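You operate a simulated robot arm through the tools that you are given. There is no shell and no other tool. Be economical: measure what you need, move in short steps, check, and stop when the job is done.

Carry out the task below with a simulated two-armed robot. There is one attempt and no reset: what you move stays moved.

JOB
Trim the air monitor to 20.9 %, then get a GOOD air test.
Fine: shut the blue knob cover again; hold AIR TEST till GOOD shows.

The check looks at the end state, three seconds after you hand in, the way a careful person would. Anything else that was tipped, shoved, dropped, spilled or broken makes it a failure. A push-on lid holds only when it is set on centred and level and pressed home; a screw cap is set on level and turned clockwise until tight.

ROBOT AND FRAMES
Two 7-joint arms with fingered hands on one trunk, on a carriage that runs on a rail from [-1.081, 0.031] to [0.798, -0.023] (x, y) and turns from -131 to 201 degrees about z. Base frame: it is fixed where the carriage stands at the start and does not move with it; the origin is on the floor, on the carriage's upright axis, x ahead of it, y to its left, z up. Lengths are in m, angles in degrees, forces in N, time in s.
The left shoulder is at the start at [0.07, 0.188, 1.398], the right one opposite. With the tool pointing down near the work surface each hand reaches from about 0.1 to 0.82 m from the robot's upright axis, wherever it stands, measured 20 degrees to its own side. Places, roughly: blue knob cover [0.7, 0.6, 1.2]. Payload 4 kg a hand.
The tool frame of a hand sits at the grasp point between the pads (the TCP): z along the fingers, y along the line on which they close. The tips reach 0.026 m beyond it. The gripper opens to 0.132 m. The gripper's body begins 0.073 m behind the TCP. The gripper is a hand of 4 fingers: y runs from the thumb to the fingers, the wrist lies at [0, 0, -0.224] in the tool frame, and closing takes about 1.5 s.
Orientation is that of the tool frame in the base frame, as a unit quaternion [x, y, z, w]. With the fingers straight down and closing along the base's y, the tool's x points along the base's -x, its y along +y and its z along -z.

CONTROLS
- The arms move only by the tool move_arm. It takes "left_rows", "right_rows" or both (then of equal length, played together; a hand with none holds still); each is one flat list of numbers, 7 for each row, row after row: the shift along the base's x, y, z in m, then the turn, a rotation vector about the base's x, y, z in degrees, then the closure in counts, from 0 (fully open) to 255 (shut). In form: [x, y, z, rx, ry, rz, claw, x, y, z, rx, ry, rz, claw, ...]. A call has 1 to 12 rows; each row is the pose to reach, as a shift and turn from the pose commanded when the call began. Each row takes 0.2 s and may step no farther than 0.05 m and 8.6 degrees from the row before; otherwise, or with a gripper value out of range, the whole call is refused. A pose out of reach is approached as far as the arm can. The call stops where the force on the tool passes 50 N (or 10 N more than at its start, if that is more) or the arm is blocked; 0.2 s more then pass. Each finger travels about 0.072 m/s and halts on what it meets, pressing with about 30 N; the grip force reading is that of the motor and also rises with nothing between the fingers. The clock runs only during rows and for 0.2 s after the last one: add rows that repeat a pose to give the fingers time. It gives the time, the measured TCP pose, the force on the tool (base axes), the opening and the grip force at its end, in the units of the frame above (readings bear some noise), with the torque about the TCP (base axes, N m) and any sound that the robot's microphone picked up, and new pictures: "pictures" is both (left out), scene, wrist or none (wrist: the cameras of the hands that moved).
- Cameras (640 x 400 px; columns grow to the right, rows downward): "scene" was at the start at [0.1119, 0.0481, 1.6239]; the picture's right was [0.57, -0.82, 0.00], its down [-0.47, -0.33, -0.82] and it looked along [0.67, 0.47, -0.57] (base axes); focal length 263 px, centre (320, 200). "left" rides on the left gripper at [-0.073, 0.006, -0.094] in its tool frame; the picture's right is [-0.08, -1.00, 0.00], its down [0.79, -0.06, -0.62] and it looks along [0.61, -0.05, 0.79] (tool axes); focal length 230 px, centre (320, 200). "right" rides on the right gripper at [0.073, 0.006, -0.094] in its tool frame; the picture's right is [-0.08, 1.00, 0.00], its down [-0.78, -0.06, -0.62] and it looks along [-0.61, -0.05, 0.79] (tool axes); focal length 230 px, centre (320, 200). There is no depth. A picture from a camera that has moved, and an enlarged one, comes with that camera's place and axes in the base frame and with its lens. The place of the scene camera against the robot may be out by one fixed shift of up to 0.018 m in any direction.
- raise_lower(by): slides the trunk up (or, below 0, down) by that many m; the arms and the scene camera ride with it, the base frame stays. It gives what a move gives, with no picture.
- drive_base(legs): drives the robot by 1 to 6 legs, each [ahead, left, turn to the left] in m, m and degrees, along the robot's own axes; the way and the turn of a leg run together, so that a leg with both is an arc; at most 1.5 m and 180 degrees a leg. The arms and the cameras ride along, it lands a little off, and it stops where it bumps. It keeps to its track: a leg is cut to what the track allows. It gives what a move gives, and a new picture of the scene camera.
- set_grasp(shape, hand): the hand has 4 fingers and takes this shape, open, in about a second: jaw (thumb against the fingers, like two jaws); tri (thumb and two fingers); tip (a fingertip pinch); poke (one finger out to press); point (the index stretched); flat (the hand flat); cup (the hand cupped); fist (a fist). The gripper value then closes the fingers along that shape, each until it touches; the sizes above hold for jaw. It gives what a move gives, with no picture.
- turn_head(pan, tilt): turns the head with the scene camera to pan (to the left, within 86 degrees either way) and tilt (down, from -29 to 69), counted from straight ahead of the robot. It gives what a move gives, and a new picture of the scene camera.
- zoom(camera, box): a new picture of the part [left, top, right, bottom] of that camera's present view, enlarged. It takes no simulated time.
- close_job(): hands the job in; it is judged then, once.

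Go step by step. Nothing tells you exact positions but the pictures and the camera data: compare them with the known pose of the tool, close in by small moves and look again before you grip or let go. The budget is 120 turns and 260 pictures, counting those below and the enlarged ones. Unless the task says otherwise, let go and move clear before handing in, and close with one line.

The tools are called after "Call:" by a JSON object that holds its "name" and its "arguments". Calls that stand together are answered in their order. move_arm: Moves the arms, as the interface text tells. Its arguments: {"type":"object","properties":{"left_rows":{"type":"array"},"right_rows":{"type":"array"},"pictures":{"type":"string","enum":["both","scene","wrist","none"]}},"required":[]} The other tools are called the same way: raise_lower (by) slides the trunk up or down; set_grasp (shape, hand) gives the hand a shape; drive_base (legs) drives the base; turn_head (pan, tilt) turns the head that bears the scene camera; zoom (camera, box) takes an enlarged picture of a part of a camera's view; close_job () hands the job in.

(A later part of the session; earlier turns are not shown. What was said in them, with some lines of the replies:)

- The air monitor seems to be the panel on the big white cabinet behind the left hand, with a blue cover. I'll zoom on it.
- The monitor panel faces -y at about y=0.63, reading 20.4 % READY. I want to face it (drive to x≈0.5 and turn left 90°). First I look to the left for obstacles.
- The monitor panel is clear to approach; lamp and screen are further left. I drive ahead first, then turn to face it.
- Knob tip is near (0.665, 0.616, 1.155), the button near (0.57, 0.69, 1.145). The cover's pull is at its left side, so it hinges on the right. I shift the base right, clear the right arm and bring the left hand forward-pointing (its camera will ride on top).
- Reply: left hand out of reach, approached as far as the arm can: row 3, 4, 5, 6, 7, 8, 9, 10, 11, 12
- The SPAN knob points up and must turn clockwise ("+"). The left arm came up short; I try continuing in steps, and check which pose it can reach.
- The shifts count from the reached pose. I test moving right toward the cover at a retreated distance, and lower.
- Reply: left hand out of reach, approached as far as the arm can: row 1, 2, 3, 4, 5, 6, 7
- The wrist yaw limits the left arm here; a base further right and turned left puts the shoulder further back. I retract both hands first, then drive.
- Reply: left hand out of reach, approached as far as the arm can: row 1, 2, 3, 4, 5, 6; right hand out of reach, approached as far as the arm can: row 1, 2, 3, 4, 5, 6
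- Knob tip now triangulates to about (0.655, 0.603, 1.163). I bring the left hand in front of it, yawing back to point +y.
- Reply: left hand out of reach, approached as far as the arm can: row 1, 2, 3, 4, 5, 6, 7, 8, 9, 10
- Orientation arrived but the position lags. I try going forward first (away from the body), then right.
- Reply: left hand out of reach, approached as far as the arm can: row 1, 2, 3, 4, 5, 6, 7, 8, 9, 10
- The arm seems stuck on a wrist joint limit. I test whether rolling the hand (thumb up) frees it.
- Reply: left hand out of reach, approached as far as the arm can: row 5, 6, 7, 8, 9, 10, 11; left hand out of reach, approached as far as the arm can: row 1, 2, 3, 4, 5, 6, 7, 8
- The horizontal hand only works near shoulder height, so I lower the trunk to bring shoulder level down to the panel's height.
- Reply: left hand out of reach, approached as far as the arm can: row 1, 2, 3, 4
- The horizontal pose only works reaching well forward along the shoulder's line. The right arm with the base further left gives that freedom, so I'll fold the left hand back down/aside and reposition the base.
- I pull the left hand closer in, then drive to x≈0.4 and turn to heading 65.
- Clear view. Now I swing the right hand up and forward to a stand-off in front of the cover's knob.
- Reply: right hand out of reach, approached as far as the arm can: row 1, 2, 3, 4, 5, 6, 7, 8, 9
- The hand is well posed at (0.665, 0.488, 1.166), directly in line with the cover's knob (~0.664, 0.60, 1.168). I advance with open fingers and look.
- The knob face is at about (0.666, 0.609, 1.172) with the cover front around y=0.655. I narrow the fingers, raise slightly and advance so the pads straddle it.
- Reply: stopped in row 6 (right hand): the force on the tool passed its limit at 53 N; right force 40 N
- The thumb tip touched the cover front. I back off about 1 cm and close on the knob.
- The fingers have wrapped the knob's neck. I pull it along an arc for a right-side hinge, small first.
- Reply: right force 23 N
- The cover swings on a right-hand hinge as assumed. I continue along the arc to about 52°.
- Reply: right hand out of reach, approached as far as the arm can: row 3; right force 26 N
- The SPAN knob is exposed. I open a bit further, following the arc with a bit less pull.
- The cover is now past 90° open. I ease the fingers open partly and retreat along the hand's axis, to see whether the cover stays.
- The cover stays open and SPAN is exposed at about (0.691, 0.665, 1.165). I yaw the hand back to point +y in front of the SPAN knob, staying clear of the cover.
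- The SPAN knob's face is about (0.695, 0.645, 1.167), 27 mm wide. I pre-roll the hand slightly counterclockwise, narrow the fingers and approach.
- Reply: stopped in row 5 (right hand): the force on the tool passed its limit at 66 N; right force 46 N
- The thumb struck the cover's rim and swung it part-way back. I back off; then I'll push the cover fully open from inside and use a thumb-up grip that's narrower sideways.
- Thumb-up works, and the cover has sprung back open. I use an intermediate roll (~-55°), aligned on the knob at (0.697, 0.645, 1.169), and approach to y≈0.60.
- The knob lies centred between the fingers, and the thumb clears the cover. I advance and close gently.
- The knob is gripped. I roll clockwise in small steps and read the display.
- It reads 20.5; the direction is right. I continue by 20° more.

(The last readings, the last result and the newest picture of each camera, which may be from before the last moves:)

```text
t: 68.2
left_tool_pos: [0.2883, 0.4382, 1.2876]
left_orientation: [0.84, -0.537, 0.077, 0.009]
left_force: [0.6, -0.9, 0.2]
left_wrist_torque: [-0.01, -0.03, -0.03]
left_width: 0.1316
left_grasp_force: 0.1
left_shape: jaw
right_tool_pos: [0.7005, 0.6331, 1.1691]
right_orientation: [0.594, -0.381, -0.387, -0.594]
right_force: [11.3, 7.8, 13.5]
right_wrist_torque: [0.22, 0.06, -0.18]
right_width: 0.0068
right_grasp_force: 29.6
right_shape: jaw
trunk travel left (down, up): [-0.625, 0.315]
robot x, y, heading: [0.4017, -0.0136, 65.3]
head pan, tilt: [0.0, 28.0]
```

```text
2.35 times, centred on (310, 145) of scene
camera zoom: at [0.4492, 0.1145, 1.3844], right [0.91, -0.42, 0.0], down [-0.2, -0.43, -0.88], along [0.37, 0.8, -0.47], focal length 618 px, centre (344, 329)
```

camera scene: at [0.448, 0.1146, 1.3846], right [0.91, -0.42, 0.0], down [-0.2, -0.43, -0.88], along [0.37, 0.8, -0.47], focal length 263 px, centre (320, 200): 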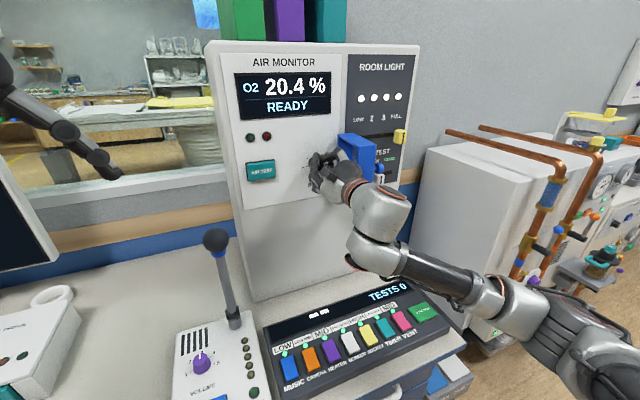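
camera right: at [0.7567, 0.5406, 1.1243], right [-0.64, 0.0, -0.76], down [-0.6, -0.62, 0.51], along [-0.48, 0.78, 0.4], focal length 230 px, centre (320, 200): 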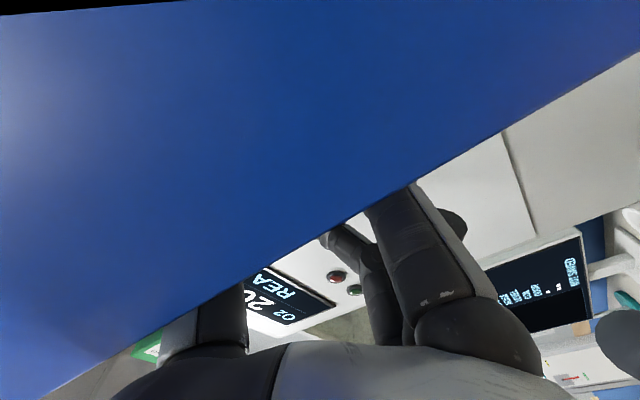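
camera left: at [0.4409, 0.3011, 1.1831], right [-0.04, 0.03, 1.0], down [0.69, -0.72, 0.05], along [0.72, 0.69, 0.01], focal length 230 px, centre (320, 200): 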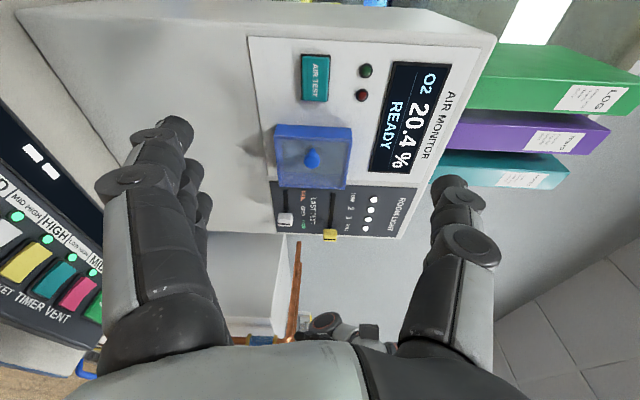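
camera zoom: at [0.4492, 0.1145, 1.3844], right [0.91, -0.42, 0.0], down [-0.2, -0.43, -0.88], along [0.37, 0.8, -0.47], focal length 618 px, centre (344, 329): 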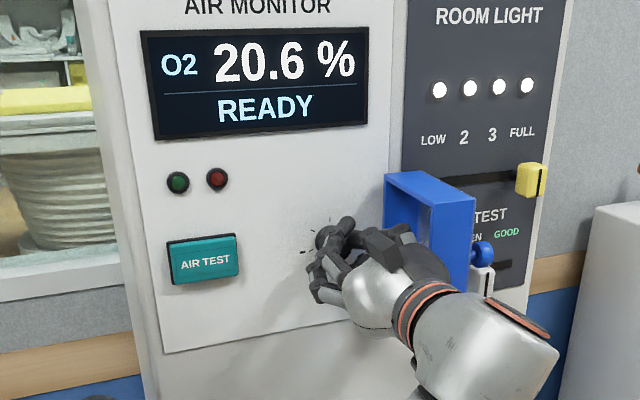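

20.6 now. I keep turning, 24° more.

Call:
{"name": "move_arm", "arguments": {"right_rows": [0, 0, 0, 0, 4, 0, 230, 0, 0, 0, 0, 8, 0, 230, 0, 0, 0, 0, 12, 0, 230, 0, 0, 0, 0, 16, 0, 230, 0, 0, 0, 0, 20, 0, 230, 0, 0, 0, 0, 24, 0, 230], "pictures": "none"}}

Call:
{"name": "zoom", "arguments": {"camera": "scene", "box": [220, 60, 400, 230]}}

```text
t: 69.6
left_tool_pos: [0.2901, 0.4385, 1.2859]
left_orientation: [0.84, -0.537, 0.076, 0.01]
left_force: [0.0, -0.9, 0.3]
left_wrist_torque: [-0.01, -0.01, 0.01]
left_width: 0.1321
left_grasp_force: 0.0
left_shape: jaw
right_tool_pos: [0.7009, 0.6342, 1.1685]
right_orientation: [-0.5, 0.496, 0.502, 0.501]
right_force: [12.0, 2.0, 2.5]
right_wrist_torque: [0.05, 0.02, -0.16]
right_width: 0.0066
right_grasp_force: 30.5
right_shape: jaw
trunk travel left (down, up): [-0.625, 0.315]
robot x, y, heading: [0.398, -0.0152, 65.4]
head pan, tilt: [0.0, 28.0]
```

```text
2.35 times, centred on (310, 145) of scene
camera zoom: at [0.4498, 0.1147, 1.3842], right [0.91, -0.42, 0.0], down [-0.2, -0.43, -0.88], along [0.37, 0.8, -0.47], focal length 618 px, centre (344, 329)
```

zoom: 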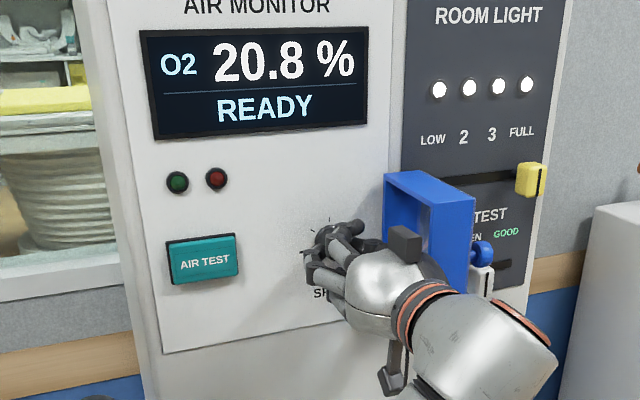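

20.8 now. I add 8°.

Call:
{"name": "move_arm", "arguments": {"right_rows": [0, 0, 0, 0, 4, 0, 230, 0, 0, 0, 0, 8, 0, 230, 0, 0, 0, 0, 8, 0, 230], "pictures": "none"}}

Call:
{"name": "zoom", "arguments": {"camera": "scene", "box": [220, 60, 400, 230]}}

```text
t: 70.4
left_tool_pos: [0.2889, 0.439, 1.2859]
left_orientation: [0.84, -0.536, 0.077, 0.008]
left_force: [0.2, 0.0, 0.3]
left_wrist_torque: [0.0, 0.0, 0.03]
left_width: 0.132
left_grasp_force: 0.0
left_shape: jaw
right_tool_pos: [0.7001, 0.6343, 1.1683]
right_orientation: [-0.465, 0.53, 0.536, 0.464]
right_force: [10.1, 0.2, -5.5]
right_wrist_torque: [-0.05, -0.02, -0.09]
right_width: 0.0065
right_grasp_force: 30.2
right_shape: jaw
trunk travel left (down, up): [-0.625, 0.315]
robot x, y, heading: [0.401, -0.0116, 65.6]
head pan, tilt: [0.0, 28.0]
```

```text
2.35 times, centred on (310, 145) of scene
camera zoom: at [0.4499, 0.1155, 1.3842], right [0.91, -0.42, 0.0], down [-0.2, -0.43, -0.88], along [0.37, 0.8, -0.47], focal length 618 px, centre (344, 329)
```

zoom: 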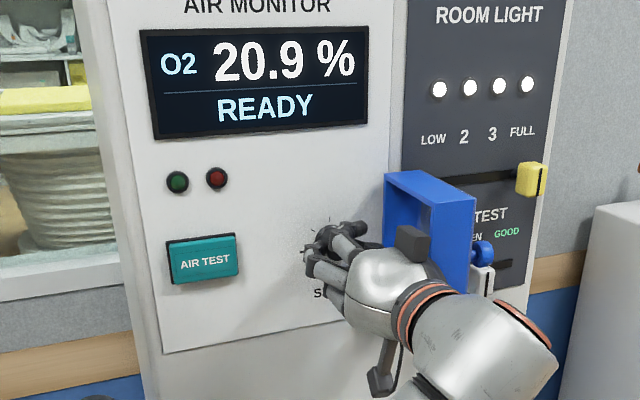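

20.9 shows. I nudge 3° more to sit mid-band, then open the fingers slightly.

Call:
{"name": "move_arm", "arguments": {"right_rows": [0, 0, 0, 0, 3, 0, 230, 0, 0, 0, 0, 3, 0, 230, 0, 0, 0, 0, 3, 0, 200, 0, 0, 0, 0, 3, 0, 180, 0, 0, 0, 0, 3, 0, 160, 0, 0, 0, 0, 3, 0, 155, 0, 0, 0, 0, 3, 0, 155]}}

Call:
{"name": "zoom", "arguments": {"camera": "scene", "box": [220, 60, 400, 230]}}

```text
t: 72.0
left_tool_pos: [0.2883, 0.4397, 1.2863]
left_orientation: [0.84, -0.537, 0.077, 0.008]
left_force: [0.4, 0.6, -0.6]
left_wrist_torque: [0.04, -0.03, 0.03]
left_width: 0.132
left_grasp_force: 0.0
left_shape: jaw
right_tool_pos: [0.6985, 0.6338, 1.169]
right_orientation: [-0.451, 0.541, 0.548, 0.452]
right_force: [0.0, 0.3, -0.5]
right_wrist_torque: [0.0, -0.03, -0.02]
right_width: 0.0512
right_grasp_force: 0.1
right_shape: jaw
trunk travel left (down, up): [-0.625, 0.315]
robot x, y, heading: [0.4003, -0.0105, 65.6]
head pan, tilt: [0.0, 28.0]
camera scene: at [0.4475, 0.1148, 1.3844], right [0.91, -0.41, 0.0], down [-0.19, -0.43, -0.88], along [0.37, 0.8, -0.47], focal length 263 px, centre (320, 200)
camera right: at [0.6793, 0.5399, 1.0984], right [-0.97, -0.01, 0.26], down [0.21, -0.62, 0.75], along [0.16, 0.78, 0.6], focal length 230 px, centre (320, 200)
```

scene: 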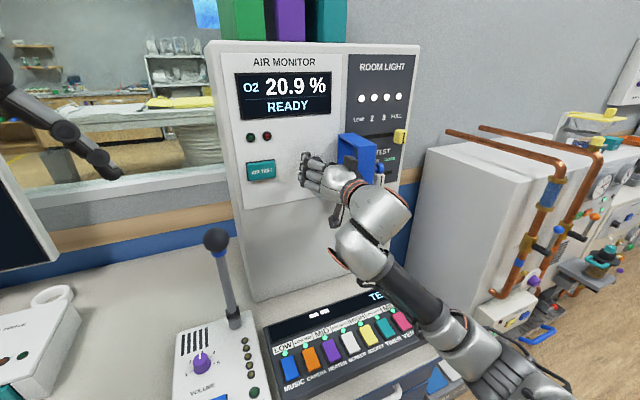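
right: 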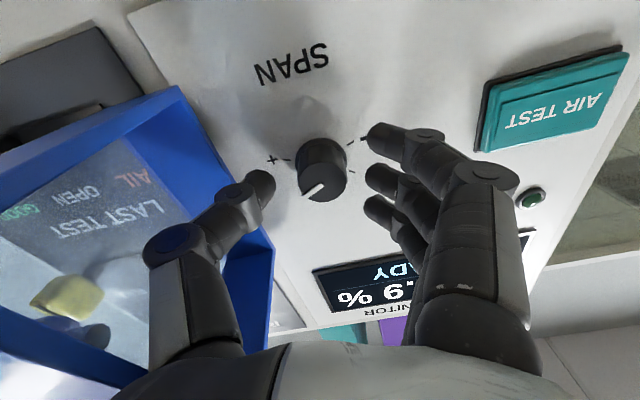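

```text
2.35 times, centred on (310, 145) of scene
camera zoom: at [0.4475, 0.1148, 1.3844], right [0.91, -0.41, 0.0], down [-0.19, -0.43, -0.88], along [0.37, 0.8, -0.47], focal length 618 px, centre (344, 329)
```

zoom: 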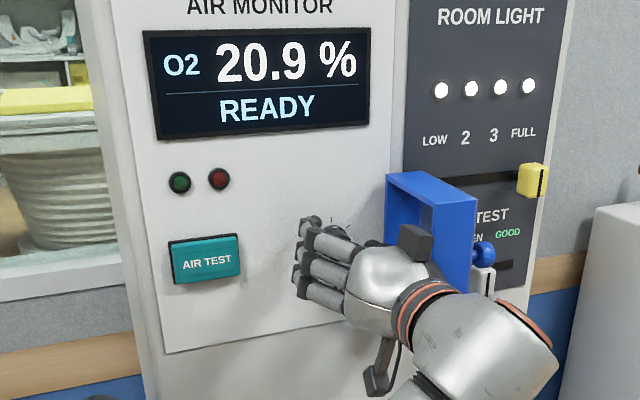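

20.9 holds with the knob released. I roll the thumb up away from the cover, then retreat straight back.

Call:
{"name": "move_arm", "arguments": {"right_rows": [0, 0, 0, 0, -8, 0, 155, 0, 0, 0, 0, -16, 0, 155, 0, 0, 0, 0, -24, 0, 155, 0, 0, 0, 0, -32, 0, 155, 0, -0.02, 0, 0, -40, 0, 155, 0, -0.05, 0, 0, -48, 0, 155, 0, -0.09, 0, 0, -56, 0, 155, 0, -0.13, 0, 0, -56, 0, 155], "pictures": "scene"}}

Call:
{"name": "zoom", "arguments": {"camera": "scene", "box": [220, 60, 400, 230]}}

```text
t: 73.8
left_tool_pos: [0.2874, 0.4366, 1.2876]
left_orientation: [0.84, -0.536, 0.078, 0.009]
left_force: [0.1, -0.9, 0.2]
left_wrist_torque: [0.01, 0.0, 0.0]
left_width: 0.1322
left_grasp_force: 0.1
left_shape: jaw
right_tool_pos: [0.6962, 0.501, 1.169]
right_orientation: [0.655, -0.265, -0.272, -0.653]
right_force: [0.7, 0.3, -0.4]
right_wrist_torque: [-0.01, -0.02, 0.01]
right_width: 0.0513
right_grasp_force: 0.0
right_shape: jaw
trunk travel left (down, up): [-0.625, 0.315]
robot x, y, heading: [0.3998, -0.0109, 65.5]
head pan, tilt: [0.0, 28.0]
camera scene: at [0.4476, 0.1136, 1.3846], right [0.91, -0.41, 0.0], down [-0.2, -0.43, -0.88], along [0.37, 0.8, -0.47], focal length 263 px, centre (320, 200)
```

scene: 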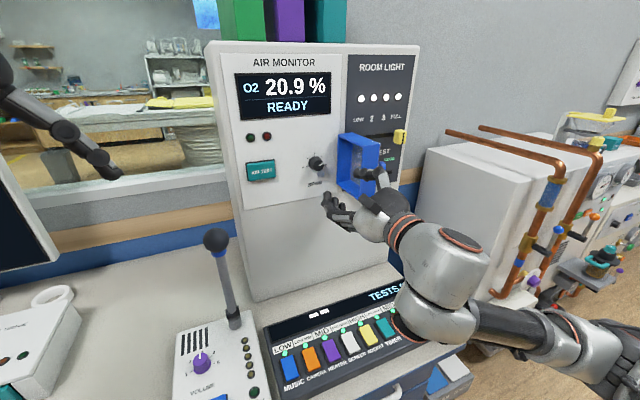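

```text
2.35 times, centred on (310, 145) of scene
camera zoom: at [0.4476, 0.1136, 1.3846], right [0.91, -0.41, 0.0], down [-0.2, -0.43, -0.88], along [0.37, 0.8, -0.47], focal length 618 px, centre (344, 329)
```

zoom: 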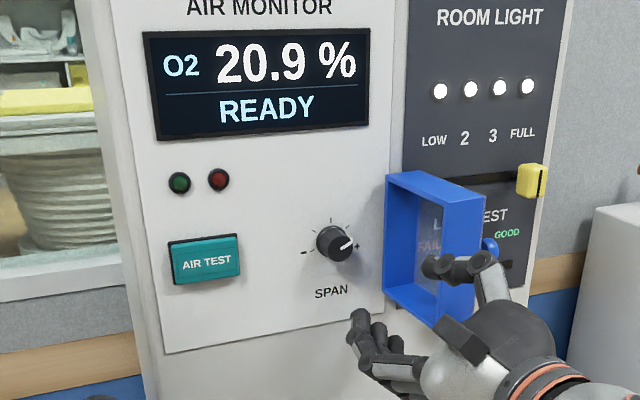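

SPAN reads 20.9 steadily. Now I go around to the cover's outer (right) side with closed fingers to swing it shut.

Call:
{"name": "move_arm", "arguments": {"right_rows": [0.02, -0.02, 0, 0, 0, 0, 200, 0.06, -0.025, 0, 0, 0, 0, 255, 0.1, -0.025, 0, 0, 0, 0, 255, 0.14, -0.025, 0, 0, 0, 0, 255, 0.18, -0.025, 0, 0, 0, 0, 255, 0.22, -0.025, 0, 0, 0, 0, 255, 0.25, -0.015, 0, 0, 0, 0, 255, 0.25, 0.02, 0, 0, 0, 0, 255, 0.25, 0.05, 0, 0, 0, 0, 255]}}

```text
t: 75.8
left_tool_pos: [0.2866, 0.4391, 1.2858]
left_orientation: [0.84, -0.537, 0.078, 0.009]
left_force: [0.0, -0.1, -0.3]
left_wrist_torque: [-0.03, 0.0, 0.02]
left_width: 0.1317
left_grasp_force: 0.0
left_shape: jaw
right_tool_pos: [0.9508, 0.5542, 1.169]
right_orientation: [0.655, -0.266, -0.272, -0.653]
right_force: [-0.2, 0.5, 0.3]
right_wrist_torque: [-0.02, -0.04, 0.02]
right_width: 0.0004
right_grasp_force: 30.0
right_shape: jaw
trunk travel left (down, up): [-0.625, 0.315]
robot x, y, heading: [0.3955, -0.0117, 65.9]
head pan, tilt: [0.0, 28.0]
camera scene: at [0.4473, 0.1154, 1.3844], right [0.91, -0.42, 0.0], down [-0.19, -0.43, -0.88], along [0.37, 0.8, -0.47], focal length 263 px, centre (320, 200)
camera right: at [0.9985, 0.4602, 1.115], right [-0.76, -0.01, -0.65], down [-0.51, -0.62, 0.6], along [-0.41, 0.78, 0.47], focal length 230 px, centre (320, 200)
```

scene: 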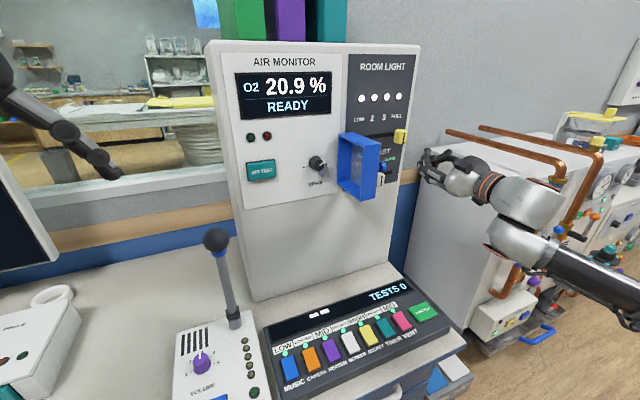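
right: 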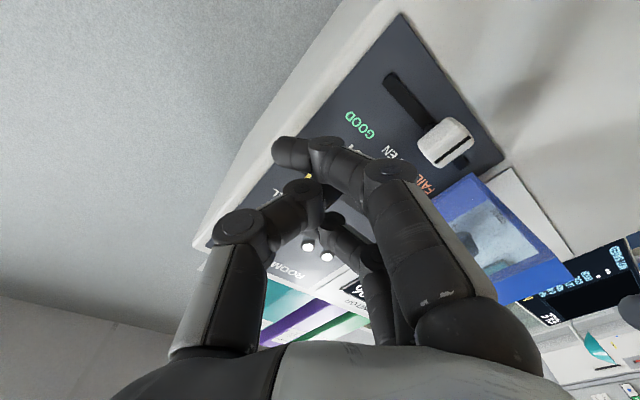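

Hand is right of the cover, clear of the sliders. I sweep left to push the cover.

Call:
{"name": "move_arm", "arguments": {"right_rows": [-0.03, 0, 0, 0, 0, 0, 255, -0.06, 0, 0, 0, 0, 0, 255, -0.09, 0, 0, 0, 0, 0, 255, -0.12, -0.005, 0, 0, 0, 0, 255, -0.15, -0.01, 0, 0, 0, 0, 255], "pictures": "none"}}

Call:
{"name": "zoom", "arguments": {"camera": "scene", "box": [220, 60, 400, 230]}}

```text
t: 77.0
left_tool_pos: [0.2871, 0.4385, 1.2861]
left_orientation: [0.84, -0.537, 0.078, 0.008]
left_force: [-0.5, -0.5, 0.0]
left_wrist_torque: [0.0, -0.02, -0.01]
left_width: 0.1319
left_grasp_force: 0.0
left_shape: jaw
right_tool_pos: [0.7995, 0.544, 1.1692]
right_orientation: [0.656, -0.265, -0.272, -0.652]
right_force: [-0.6, -0.4, -0.3]
right_wrist_torque: [0.01, -0.01, -0.03]
right_width: 0.0
right_grasp_force: 30.1
right_shape: jaw
trunk travel left (down, up): [-0.625, 0.315]
robot x, y, heading: [0.4005, -0.0136, 65.5]
head pan, tilt: [0.0, 28.0]
```

```text
2.35 times, centred on (310, 145) of scene
camera zoom: at [0.4466, 0.1149, 1.3845], right [0.91, -0.41, 0.0], down [-0.19, -0.43, -0.88], along [0.37, 0.8, -0.47], focal length 618 px, centre (344, 329)
```

zoom: 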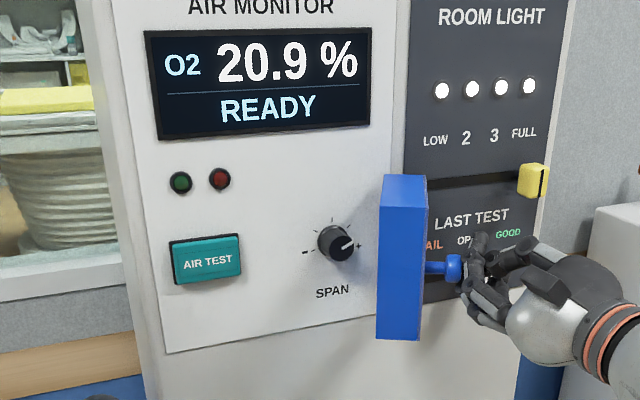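

The cover swings freely ahead of the fingers. I continue left.

Call:
{"name": "move_arm", "arguments": {"right_rows": [-0.03, -0.008, 0, 0, 0, 0, 255, -0.06, -0.01, 0, 0, 0, 0, 255, -0.09, -0.005, 0, 0, 0, 0, 255], "pictures": "none"}}

Call:
{"name": "zoom", "arguments": {"camera": "scene", "box": [220, 60, 400, 230]}}

```text
t: 77.8
left_tool_pos: [0.2862, 0.4382, 1.2866]
left_orientation: [0.84, -0.537, 0.078, 0.009]
left_force: [-0.2, -0.5, -0.2]
left_wrist_torque: [0.01, 0.02, -0.06]
left_width: 0.1318
left_grasp_force: 0.0
left_shape: jaw
right_tool_pos: [0.7101, 0.5395, 1.1685]
right_orientation: [0.656, -0.266, -0.271, -0.653]
right_force: [0.9, -0.4, -0.1]
right_wrist_torque: [-0.02, 0.0, -0.01]
right_width: 0.0
right_grasp_force: 30.3
right_shape: jaw
trunk travel left (down, up): [-0.625, 0.315]
robot x, y, heading: [0.4003, -0.0121, 65.7]
head pan, tilt: [0.0, 28.0]
```

```text
2.35 times, centred on (310, 145) of scene
camera zoom: at [0.4466, 0.1153, 1.3844], right [0.91, -0.42, 0.0], down [-0.19, -0.43, -0.88], along [0.37, 0.8, -0.47], focal length 618 px, centre (344, 329)
```

zoom: 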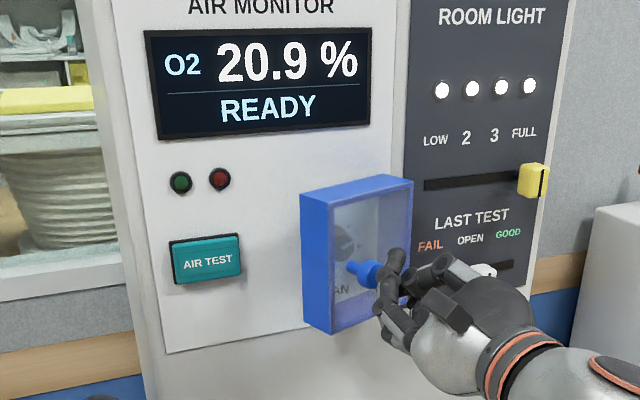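

Almost shut. I line up in front of its knob and press it home.

Call:
{"name": "move_arm", "arguments": {"right_rows": [0, -0.02, 0, 0, 0, 0, 255, -0.02, -0.03, 0, 0, 0, 0, 255, -0.045, -0.03, 0, 0, 0, 0, 255, -0.045, -0.005, 0, 0, 0, 0, 255, -0.045, 0.015, 0, 0, 0, 0, 255, -0.045, 0.03, 0, 0, 0, 0, 255, -0.045, 0.045, 0, 0, 0, 0, 255, -0.045, 0.055, 0, 0, 0, 0, 255]}}

Call:
{"name": "zoom", "arguments": {"camera": "scene", "box": [220, 60, 400, 230]}}

```text
t: 79.6
left_tool_pos: [0.2848, 0.432, 1.2889]
left_orientation: [0.84, -0.537, 0.077, 0.006]
left_force: [0.6, 0.0, 0.2]
left_wrist_torque: [0.0, -0.02, -0.03]
left_width: 0.1321
left_grasp_force: 0.0
left_shape: jaw
right_tool_pos: [0.6615, 0.5908, 1.1715]
right_orientation: [0.655, -0.263, -0.273, -0.654]
right_force: [-13.4, -26.8, -2.0]
right_wrist_torque: [-0.21, 0.11, 0.33]
right_width: 0.0
right_grasp_force: 30.0
right_shape: jaw
trunk travel left (down, up): [-0.625, 0.315]
robot x, y, heading: [0.3997, -0.0106, 65.7]
head pan, tilt: [0.0, 28.0]
camera scene: at [0.4446, 0.1085, 1.3851], right [0.91, -0.42, 0.0], down [-0.19, -0.42, -0.89], along [0.37, 0.81, -0.46], focal length 263 px, centre (320, 200)
camera right: at [0.7096, 0.4971, 1.1171], right [-0.75, -0.01, -0.66], down [-0.51, -0.63, 0.59], along [-0.42, 0.78, 0.47], focal length 230 px, centre (320, 200)
```

scene: 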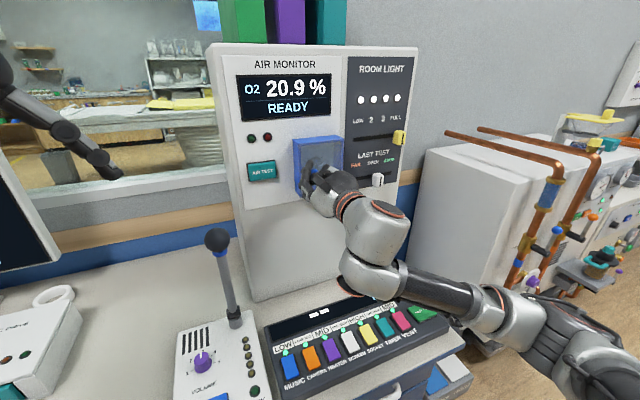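
right: 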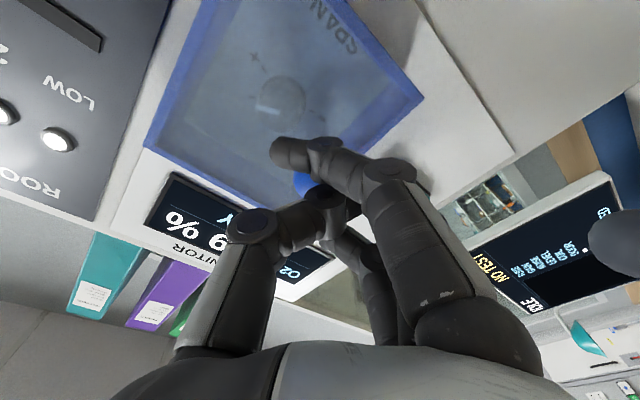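

```text
2.35 times, centred on (310, 145) of scene
camera zoom: at [0.4446, 0.1085, 1.3851], right [0.91, -0.42, 0.0], down [-0.19, -0.42, -0.89], along [0.37, 0.81, -0.46], focal length 618 px, centre (344, 329)
```

zoom: 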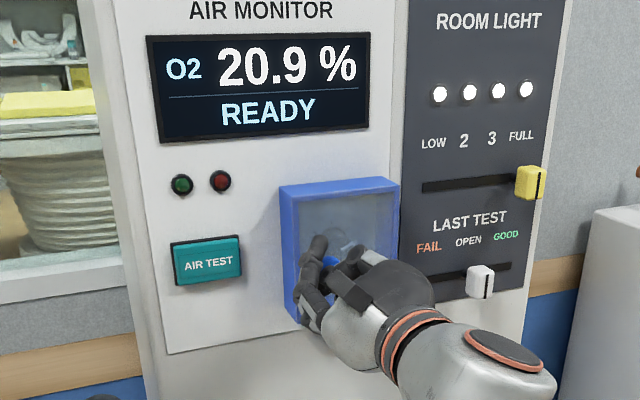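

Pressed with about 30 N and it looks shut. I retreat and check the cover.

Call:
{"name": "move_arm", "arguments": {"right_rows": [0, -0.03, 0, 0, 0, 0, 255, 0, -0.06, 0, 0, 0, 0, 255, -0.02, -0.09, 0, 0, 0, 0, 255, -0.05, -0.09, -0.01, 0, 0, 0, 255], "pictures": "none"}}

Call:
{"name": "set_grasp", "arguments": {"hand": "right", "shape": "poke"}}

Call:
{"name": "move_arm", "arguments": {"right_rows": [0, 0, 0, 0, 0, 0, 0, 0, 0, 0, 0, 0, 0, 0]}}

Call:
{"name": "zoom", "arguments": {"camera": "scene", "box": [220, 60, 400, 230]}}

```text
t: 80.6
left_tool_pos: [0.2858, 0.4397, 1.2871]
left_orientation: [0.84, -0.537, 0.079, 0.009]
left_force: [-0.1, 0.2, -0.8]
left_wrist_torque: [-0.01, 0.0, 0.04]
left_width: 0.1319
left_grasp_force: 0.0
left_shape: jaw
right_tool_pos: [0.6147, 0.5037, 1.1603]
right_orientation: [0.655, -0.265, -0.271, -0.653]
right_force: [-0.6, 0.4, -0.1]
right_wrist_torque: [0.0, 0.0, 0.01]
right_width: 0.0
right_grasp_force: 30.1
right_shape: jaw
trunk travel left (down, up): [-0.625, 0.315]
robot x, y, heading: [0.4011, -0.0096, 65.5]
head pan, tilt: [0.0, 28.0]
```

```text
t: 81.5
left_tool_pos: [0.2871, 0.4391, 1.2869]
left_orientation: [0.84, -0.536, 0.078, 0.008]
left_force: [0.0, -0.6, 0.8]
left_wrist_torque: [0.01, -0.01, 0.0]
left_width: 0.1318
left_grasp_force: 0.1
left_shape: jaw
right_tool_pos: [0.6138, 0.5034, 1.1599]
right_orientation: [0.655, -0.266, -0.272, -0.653]
right_force: [-0.1, -0.6, -0.4]
right_wrist_torque: [0.01, -0.03, -0.01]
right_width: 0.0
right_grasp_force: 0.1
right_shape: poke
trunk travel left (down, up): [-0.625, 0.315]
robot x, y, heading: [0.4003, -0.0106, 65.8]
head pan, tilt: [0.0, 28.0]
```

```text
t: 82.1
left_tool_pos: [0.2875, 0.4385, 1.2863]
left_orientation: [0.84, -0.537, 0.077, 0.008]
left_force: [0.1, -0.7, -0.8]
left_wrist_torque: [-0.01, -0.02, 0.0]
left_width: 0.1318
left_grasp_force: 0.1
left_shape: jaw
right_tool_pos: [0.6139, 0.5029, 1.1601]
right_orientation: [0.656, -0.265, -0.272, -0.653]
right_force: [0.9, -0.4, -0.3]
right_wrist_torque: [0.0, -0.01, 0.02]
right_width: 0.0
right_grasp_force: 0.1
right_shape: poke
trunk travel left (down, up): [-0.625, 0.315]
robot x, y, heading: [0.4009, -0.0143, 65.7]
head pan, tilt: [0.0, 28.0]
camera scene: at [0.4474, 0.1147, 1.3844], right [0.91, -0.41, 0.0], down [-0.19, -0.43, -0.88], along [0.37, 0.8, -0.47], focal length 263 px, centre (320, 200)
camera right: at [0.6619, 0.4104, 1.1046], right [-0.76, -0.01, -0.65], down [-0.51, -0.62, 0.59], along [-0.41, 0.78, 0.47], focal length 230 px, centre (320, 200)
```

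scene: 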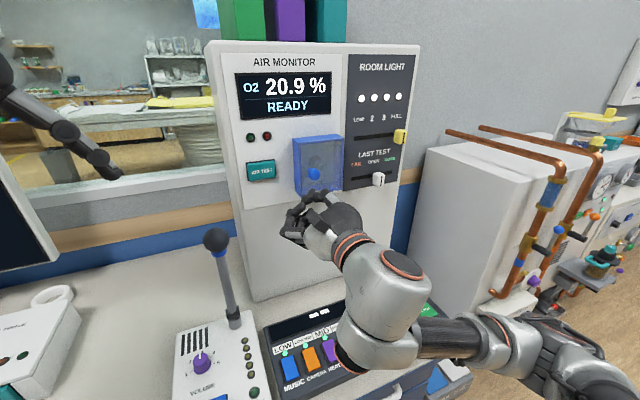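
right: 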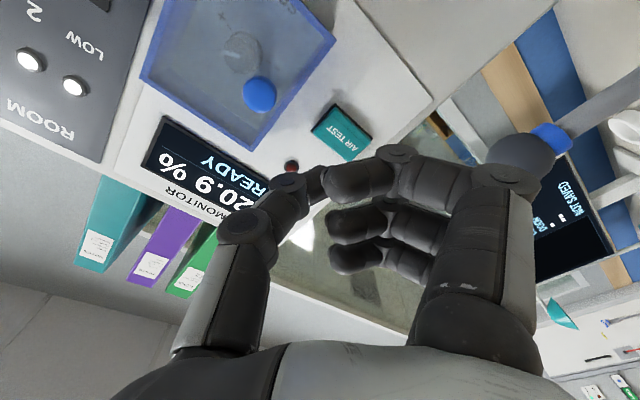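

```text
2.35 times, centred on (310, 145) of scene
camera zoom: at [0.4474, 0.1147, 1.3844], right [0.91, -0.41, 0.0], down [-0.19, -0.43, -0.88], along [0.37, 0.8, -0.47], focal length 618 px, centre (344, 329)
```

zoom: 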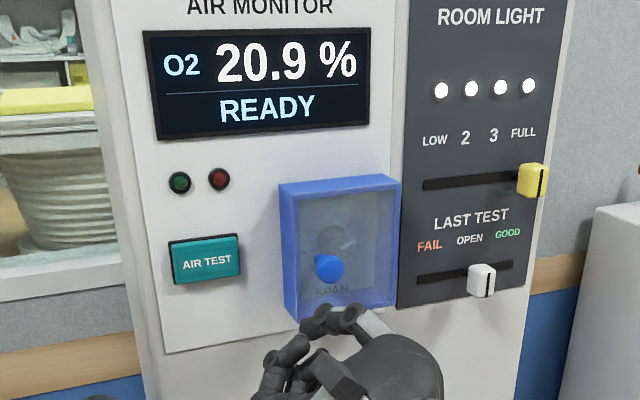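

The cover is shut, 20.9 % READY. For the button I try the "point" shape and look at the finger.

Call:
{"name": "set_grasp", "arguments": {"hand": "right", "shape": "point"}}

Call:
{"name": "move_arm", "arguments": {"right_rows": [-0.01, 0, 0, 0, 0, 0, 0, -0.02, 0, 0, 0, 0, 0, 0]}}

Call:
{"name": "zoom", "arguments": {"camera": "scene", "box": [220, 100, 400, 270]}}

```text
t: 83.0
left_tool_pos: [0.2875, 0.4388, 1.2866]
left_orientation: [0.84, -0.536, 0.077, 0.009]
left_force: [0.1, -0.3, 0.4]
left_wrist_torque: [0.03, 0.0, -0.02]
left_width: 0.1318
left_grasp_force: 0.1
left_shape: jaw
right_tool_pos: [0.615, 0.5038, 1.1593]
right_orientation: [0.655, -0.266, -0.271, -0.653]
right_force: [-0.6, -0.4, 0.5]
right_wrist_torque: [0.0, 0.01, -0.01]
right_width: 0.1264
right_grasp_force: 0.0
right_shape: point
trunk travel left (down, up): [-0.625, 0.315]
robot x, y, heading: [0.3995, -0.0104, 65.4]
head pan, tilt: [0.0, 28.0]
```

```text
t: 83.6
left_tool_pos: [0.2881, 0.4382, 1.2862]
left_orientation: [0.84, -0.536, 0.078, 0.009]
left_force: [0.3, 0.1, -0.2]
left_wrist_torque: [0.0, -0.01, 0.02]
left_width: 0.1321
left_grasp_force: 0.1
left_shape: jaw
right_tool_pos: [0.5931, 0.5041, 1.1607]
right_orientation: [0.656, -0.265, -0.272, -0.653]
right_force: [-0.2, -0.4, 0.8]
right_wrist_torque: [0.03, 0.01, 0.01]
right_width: 0.1261
right_grasp_force: 0.1
right_shape: point
trunk travel left (down, up): [-0.625, 0.315]
robot x, y, heading: [0.3987, -0.0101, 65.5]
head pan, tilt: [0.0, 28.0]
camera scene: at [0.447, 0.1148, 1.3844], right [0.91, -0.41, 0.0], down [-0.19, -0.43, -0.88], along [0.37, 0.8, -0.47], focal length 263 px, centre (320, 200)
camera right: at [0.6409, 0.4111, 1.1044], right [-0.76, -0.01, -0.66], down [-0.51, -0.62, 0.59], along [-0.41, 0.78, 0.47], focal length 230 px, centre (320, 200)
```

scene: 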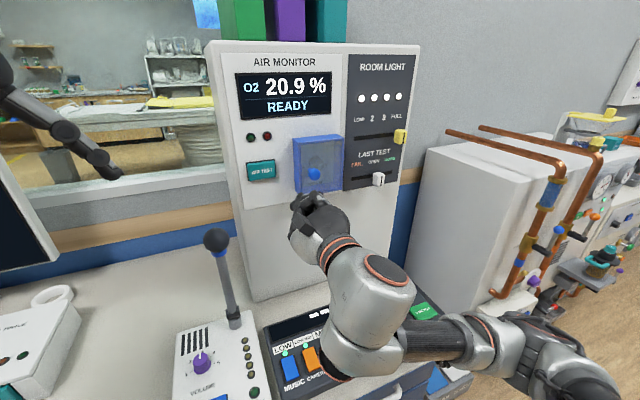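
right: 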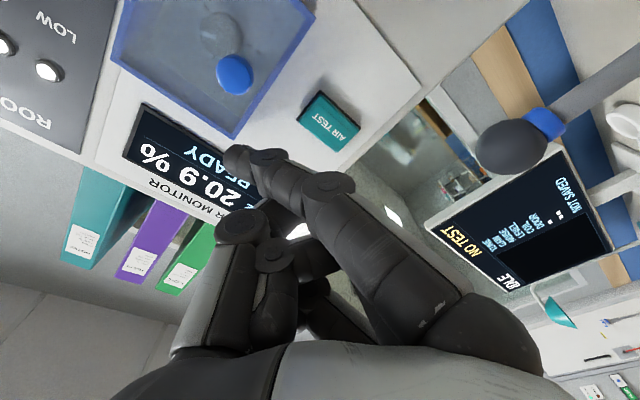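

```text
2.35 times, centred on (310, 185) of scene
camera zoom: at [0.447, 0.1148, 1.3844], right [0.91, -0.41, 0.0], down [-0.19, -0.43, -0.88], along [0.37, 0.8, -0.47], focal length 618 px, centre (344, 235)
```

zoom: 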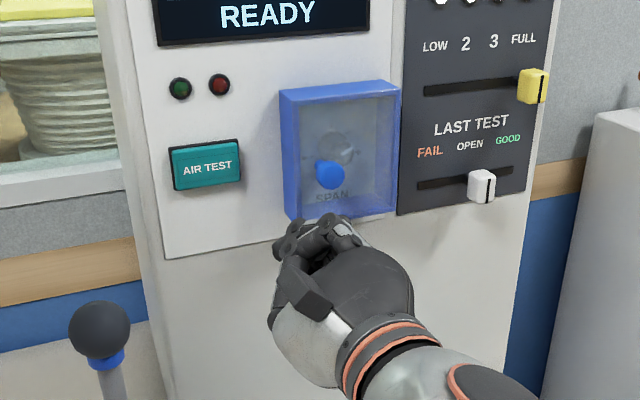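

The pointing finger's tip is harder to place than the closed jaw, so I return to jaw, close it, and line up on the button at about (0.572, 0.665, 1.167).

Call:
{"name": "set_grasp", "arguments": {"hand": "right", "shape": "jaw"}}

Call:
{"name": "move_arm", "arguments": {"right_rows": [-0.01, 0, 0.003, 0, 0, 0, 120, -0.02, 0, 0.006, 0, 0, 0, 255, -0.021, 0, 0.006, 0, 0, 0, 255, -0.021, 0.0, 0.006, 0, 0, 0, 255, -0.021, 0.02, 0.006, 0, 0, 0, 255, -0.021, 0.05, 0.006, 0, 0, 0, 255, -0.021, 0.08, 0.006, 0, 0, 0, 255, -0.021, 0.1, 0.006, 0, 0, 0, 255, -0.021, 0.115, 0.006, 0, 0, 0, 255]}}

Call:
{"name": "zoom", "arguments": {"camera": "scene", "box": [220, 100, 400, 270]}}

```text
t: 84.5
left_tool_pos: [0.2875, 0.4382, 1.286]
left_orientation: [0.84, -0.537, 0.077, 0.008]
left_force: [0.8, 0.3, 0.4]
left_wrist_torque: [0.01, -0.03, -0.02]
left_width: 0.1318
left_grasp_force: 0.1
left_shape: jaw
right_tool_pos: [0.5935, 0.5036, 1.1594]
right_orientation: [0.656, -0.265, -0.272, -0.652]
right_force: [-0.4, 0.8, 0.2]
right_wrist_torque: [-0.05, 0.03, 0.01]
right_width: 0.132
right_grasp_force: 0.0
right_shape: jaw
trunk travel left (down, up): [-0.625, 0.315]
robot x, y, heading: [0.4007, -0.0116, 65.5]
head pan, tilt: [0.0, 28.0]
```

```text
t: 86.5
left_tool_pos: [0.2869, 0.4385, 1.2857]
left_orientation: [0.84, -0.536, 0.078, 0.009]
left_force: [0.1, -1.2, 0.1]
left_wrist_torque: [0.0, 0.02, 0.03]
left_width: 0.1321
left_grasp_force: 0.0
left_shape: jaw
right_tool_pos: [0.5727, 0.6189, 1.1653]
right_orientation: [0.656, -0.265, -0.273, -0.652]
right_force: [-0.1, 0.3, -0.4]
right_wrist_torque: [-0.01, 0.0, -0.01]
right_width: 0.0
right_grasp_force: 30.2
right_shape: jaw
trunk travel left (down, up): [-0.625, 0.315]
robot x, y, heading: [0.4, -0.0132, 65.3]
head pan, tilt: [0.0, 28.0]
camera scene: at [0.4473, 0.115, 1.3844], right [0.91, -0.41, 0.0], down [-0.19, -0.43, -0.88], along [0.37, 0.8, -0.47], focal length 263 px, centre (320, 200)
camera right: at [0.6201, 0.5262, 1.1095], right [-0.76, -0.01, -0.65], down [-0.51, -0.62, 0.6], along [-0.41, 0.78, 0.47], focal length 230 px, centre (320, 200)
```

scene: 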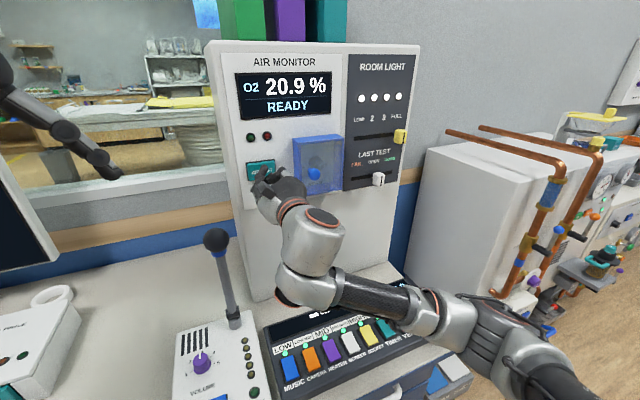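
right: 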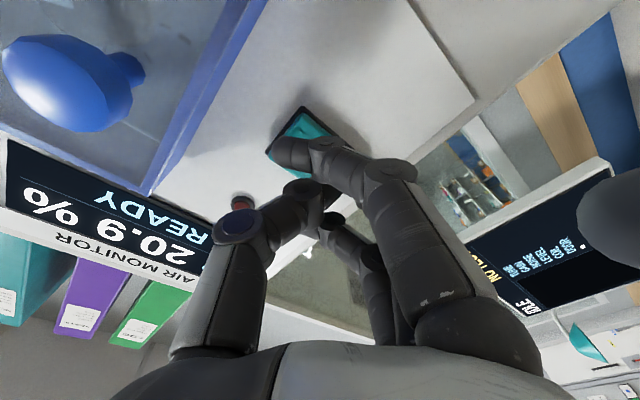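

```text
2.35 times, centred on (310, 185) of scene
camera zoom: at [0.4473, 0.115, 1.3844], right [0.91, -0.41, 0.0], down [-0.19, -0.43, -0.88], along [0.37, 0.8, -0.47], focal length 618 px, centre (344, 235)
```

zoom: 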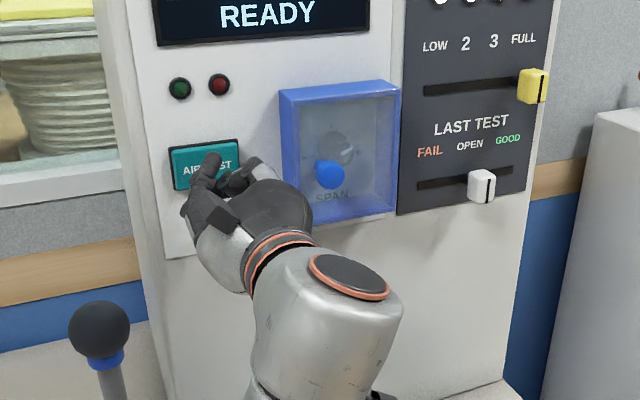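

Well centred on the button. I press in slow small steps.

Call:
{"name": "move_arm", "arguments": {"right_rows": [0, 0.008, 0, 0, 0, 0, 255, 0, 0.014, 0, 0, 0, 0, 255, 0, 0.02, 0, 0, 0, 0, 255, 0, 0.025, 0, 0, 0, 0, 255, 0, 0.03, 0, 0, 0, 0, 255], "pictures": "scene"}}

```text
t: 87.7
left_tool_pos: [0.2867, 0.4345, 1.2879]
left_orientation: [0.84, -0.536, 0.078, 0.007]
left_force: [1.2, -0.2, -0.4]
left_wrist_torque: [-0.02, -0.01, 0.01]
left_width: 0.1321
left_grasp_force: 0.1
left_shape: jaw
right_tool_pos: [0.5722, 0.6453, 1.1666]
right_orientation: [0.655, -0.266, -0.273, -0.653]
right_force: [0.4, -17.3, -4.6]
right_wrist_torque: [-0.38, -0.04, 0.07]
right_width: 0.0
right_grasp_force: 29.8
right_shape: jaw
trunk travel left (down, up): [-0.625, 0.315]
robot x, y, heading: [0.3993, -0.0108, 65.7]
head pan, tilt: [0.0, 28.0]
heard: click
camera scene: at [0.4477, 0.111, 1.3847], right [0.91, -0.42, 0.0], down [-0.2, -0.42, -0.88], along [0.37, 0.8, -0.47], focal length 263 px, centre (320, 200)
```

scene: 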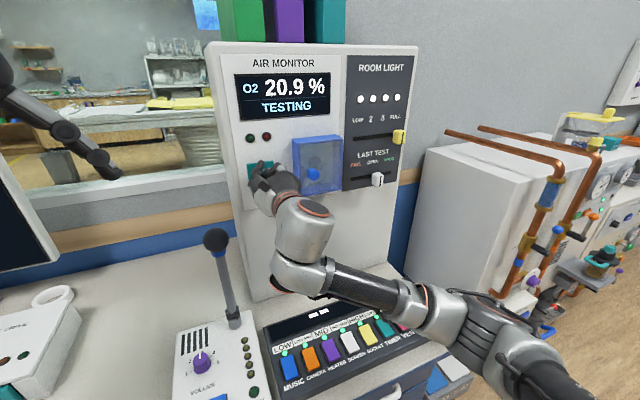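

It clicked and shows TESTING. I hold the press.

Call:
{"name": "move_arm", "arguments": {"right_rows": [0, 0, 0, 0, 0, 0, 255, 0, 0, 0, 0, 0, 0, 255, 0, 0, 0, 0, 0, 0, 255, 0, 0, 0, 0, 0, 0, 255, 0, 0, 0, 0, 0, 0, 255, 0, 0, 0, 0, 0, 0, 255, 0, 0, 0, 0, 0, 0, 255, 0, 0, 0, 0, 0, 0, 255, 0, 0, 0, 0, 0, 0, 255, 0, 0, 0, 0, 0, 0, 255, 0, 0, 0, 0, 0, 0, 255, 0, 0, 0, 0, 0, 0, 255], "pictures": "scene"}}

```text
t: 90.3
left_tool_pos: [0.2867, 0.4345, 1.288]
left_orientation: [0.841, -0.536, 0.078, 0.007]
left_force: [-0.5, 0.2, 0.3]
left_wrist_torque: [0.01, 0.02, 0.03]
left_width: 0.1321
left_grasp_force: 0.0
left_shape: jaw
right_tool_pos: [0.5742, 0.6455, 1.1664]
right_orientation: [0.654, -0.265, -0.272, -0.654]
right_force: [0.7, -18.8, -5.0]
right_wrist_torque: [-0.41, 0.01, 0.1]
right_width: 0.0
right_grasp_force: 29.6
right_shape: jaw
trunk travel left (down, up): [-0.625, 0.315]
robot x, y, heading: [0.3987, -0.0143, 65.3]
head pan, tilt: [0.0, 28.0]
camera scene: at [0.4477, 0.1113, 1.3847], right [0.91, -0.42, 0.0], down [-0.2, -0.42, -0.88], along [0.37, 0.8, -0.47], focal length 263 px, centre (320, 200)
```

scene: 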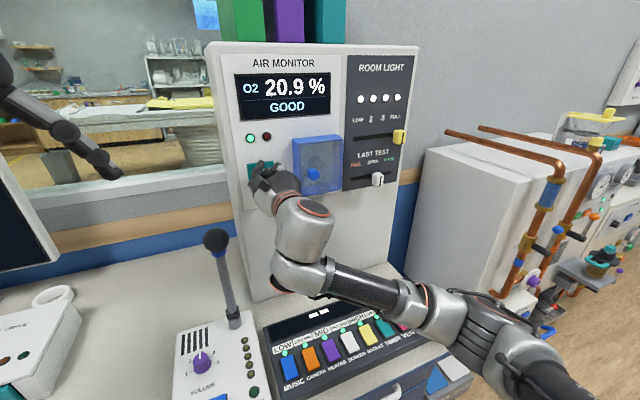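

GOOD shows with the green lamp. I release and back away, then verify.

Call:
{"name": "move_arm", "arguments": {"right_rows": [0, -0.03, 0, 0, 0, 0, 255, 0, -0.07, 0, 0, 0, 0, 255, 0, -0.11, 0, 0, 0, 0, 255, 0.03, -0.14, 0, 0, 0, 0, 255, 0.06, -0.15, 0, 0, 0, 0, 200], "pictures": "none"}}

Call:
{"name": "zoom", "arguments": {"camera": "scene", "box": [210, 40, 420, 220]}}

Call:
{"name": "zoom", "arguments": {"camera": "scene", "box": [280, 120, 410, 210]}}

```text
t: 91.5
left_tool_pos: [0.2876, 0.4383, 1.2868]
left_orientation: [0.84, -0.537, 0.077, 0.009]
left_force: [-0.4, -0.2, 0.1]
left_wrist_torque: [0.0, 0.0, 0.0]
left_width: 0.132
left_grasp_force: 0.1
left_shape: jaw
right_tool_pos: [0.6371, 0.4989, 1.1653]
right_orientation: [0.655, -0.266, -0.272, -0.653]
right_force: [-0.4, -0.6, -0.1]
right_wrist_torque: [0.03, 0.0, 0.02]
right_width: 0.0268
right_grasp_force: 0.1
right_shape: jaw
trunk travel left (down, up): [-0.625, 0.315]
robot x, y, heading: [0.3978, -0.0075, 65.4]
head pan, tilt: [0.0, 28.0]
```

```text
2.22 times, centred on (315, 130) of scene
camera zoom: at [0.4486, 0.1143, 1.3844], right [0.91, -0.42, 0.0], down [-0.2, -0.43, -0.88], along [0.37, 0.8, -0.47], focal length 584 px, centre (331, 356)
```

zoom: 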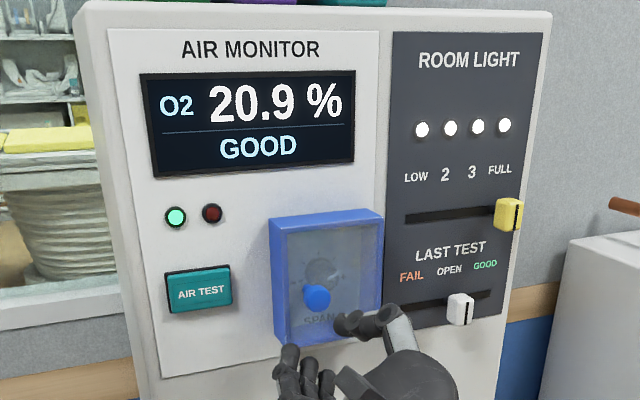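

```text
4.44 times, centred on (345, 165) of scene
camera zoom: at [0.4486, 0.1143, 1.3844], right [0.91, -0.42, 0.0], down [-0.2, -0.43, -0.88], along [0.37, 0.8, -0.47], focal length 1168 px, centre (209, 356)
```

zoom: 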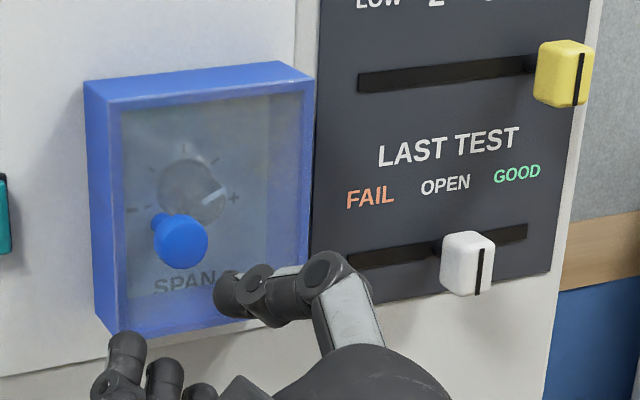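

20.9 % and GOOD are showing, the cover is shut, the hand is clear, and both sliders are where they started. I hand in.

Call:
{"name": "close_job", "arguments": {}}

```text
The job is handed in.
```

The air monitor is trimmed to 20.9 % and its test shows GOOD with the green lamp lit. The blue knob cover is shut again, both hands are clear, and the job is handed in.
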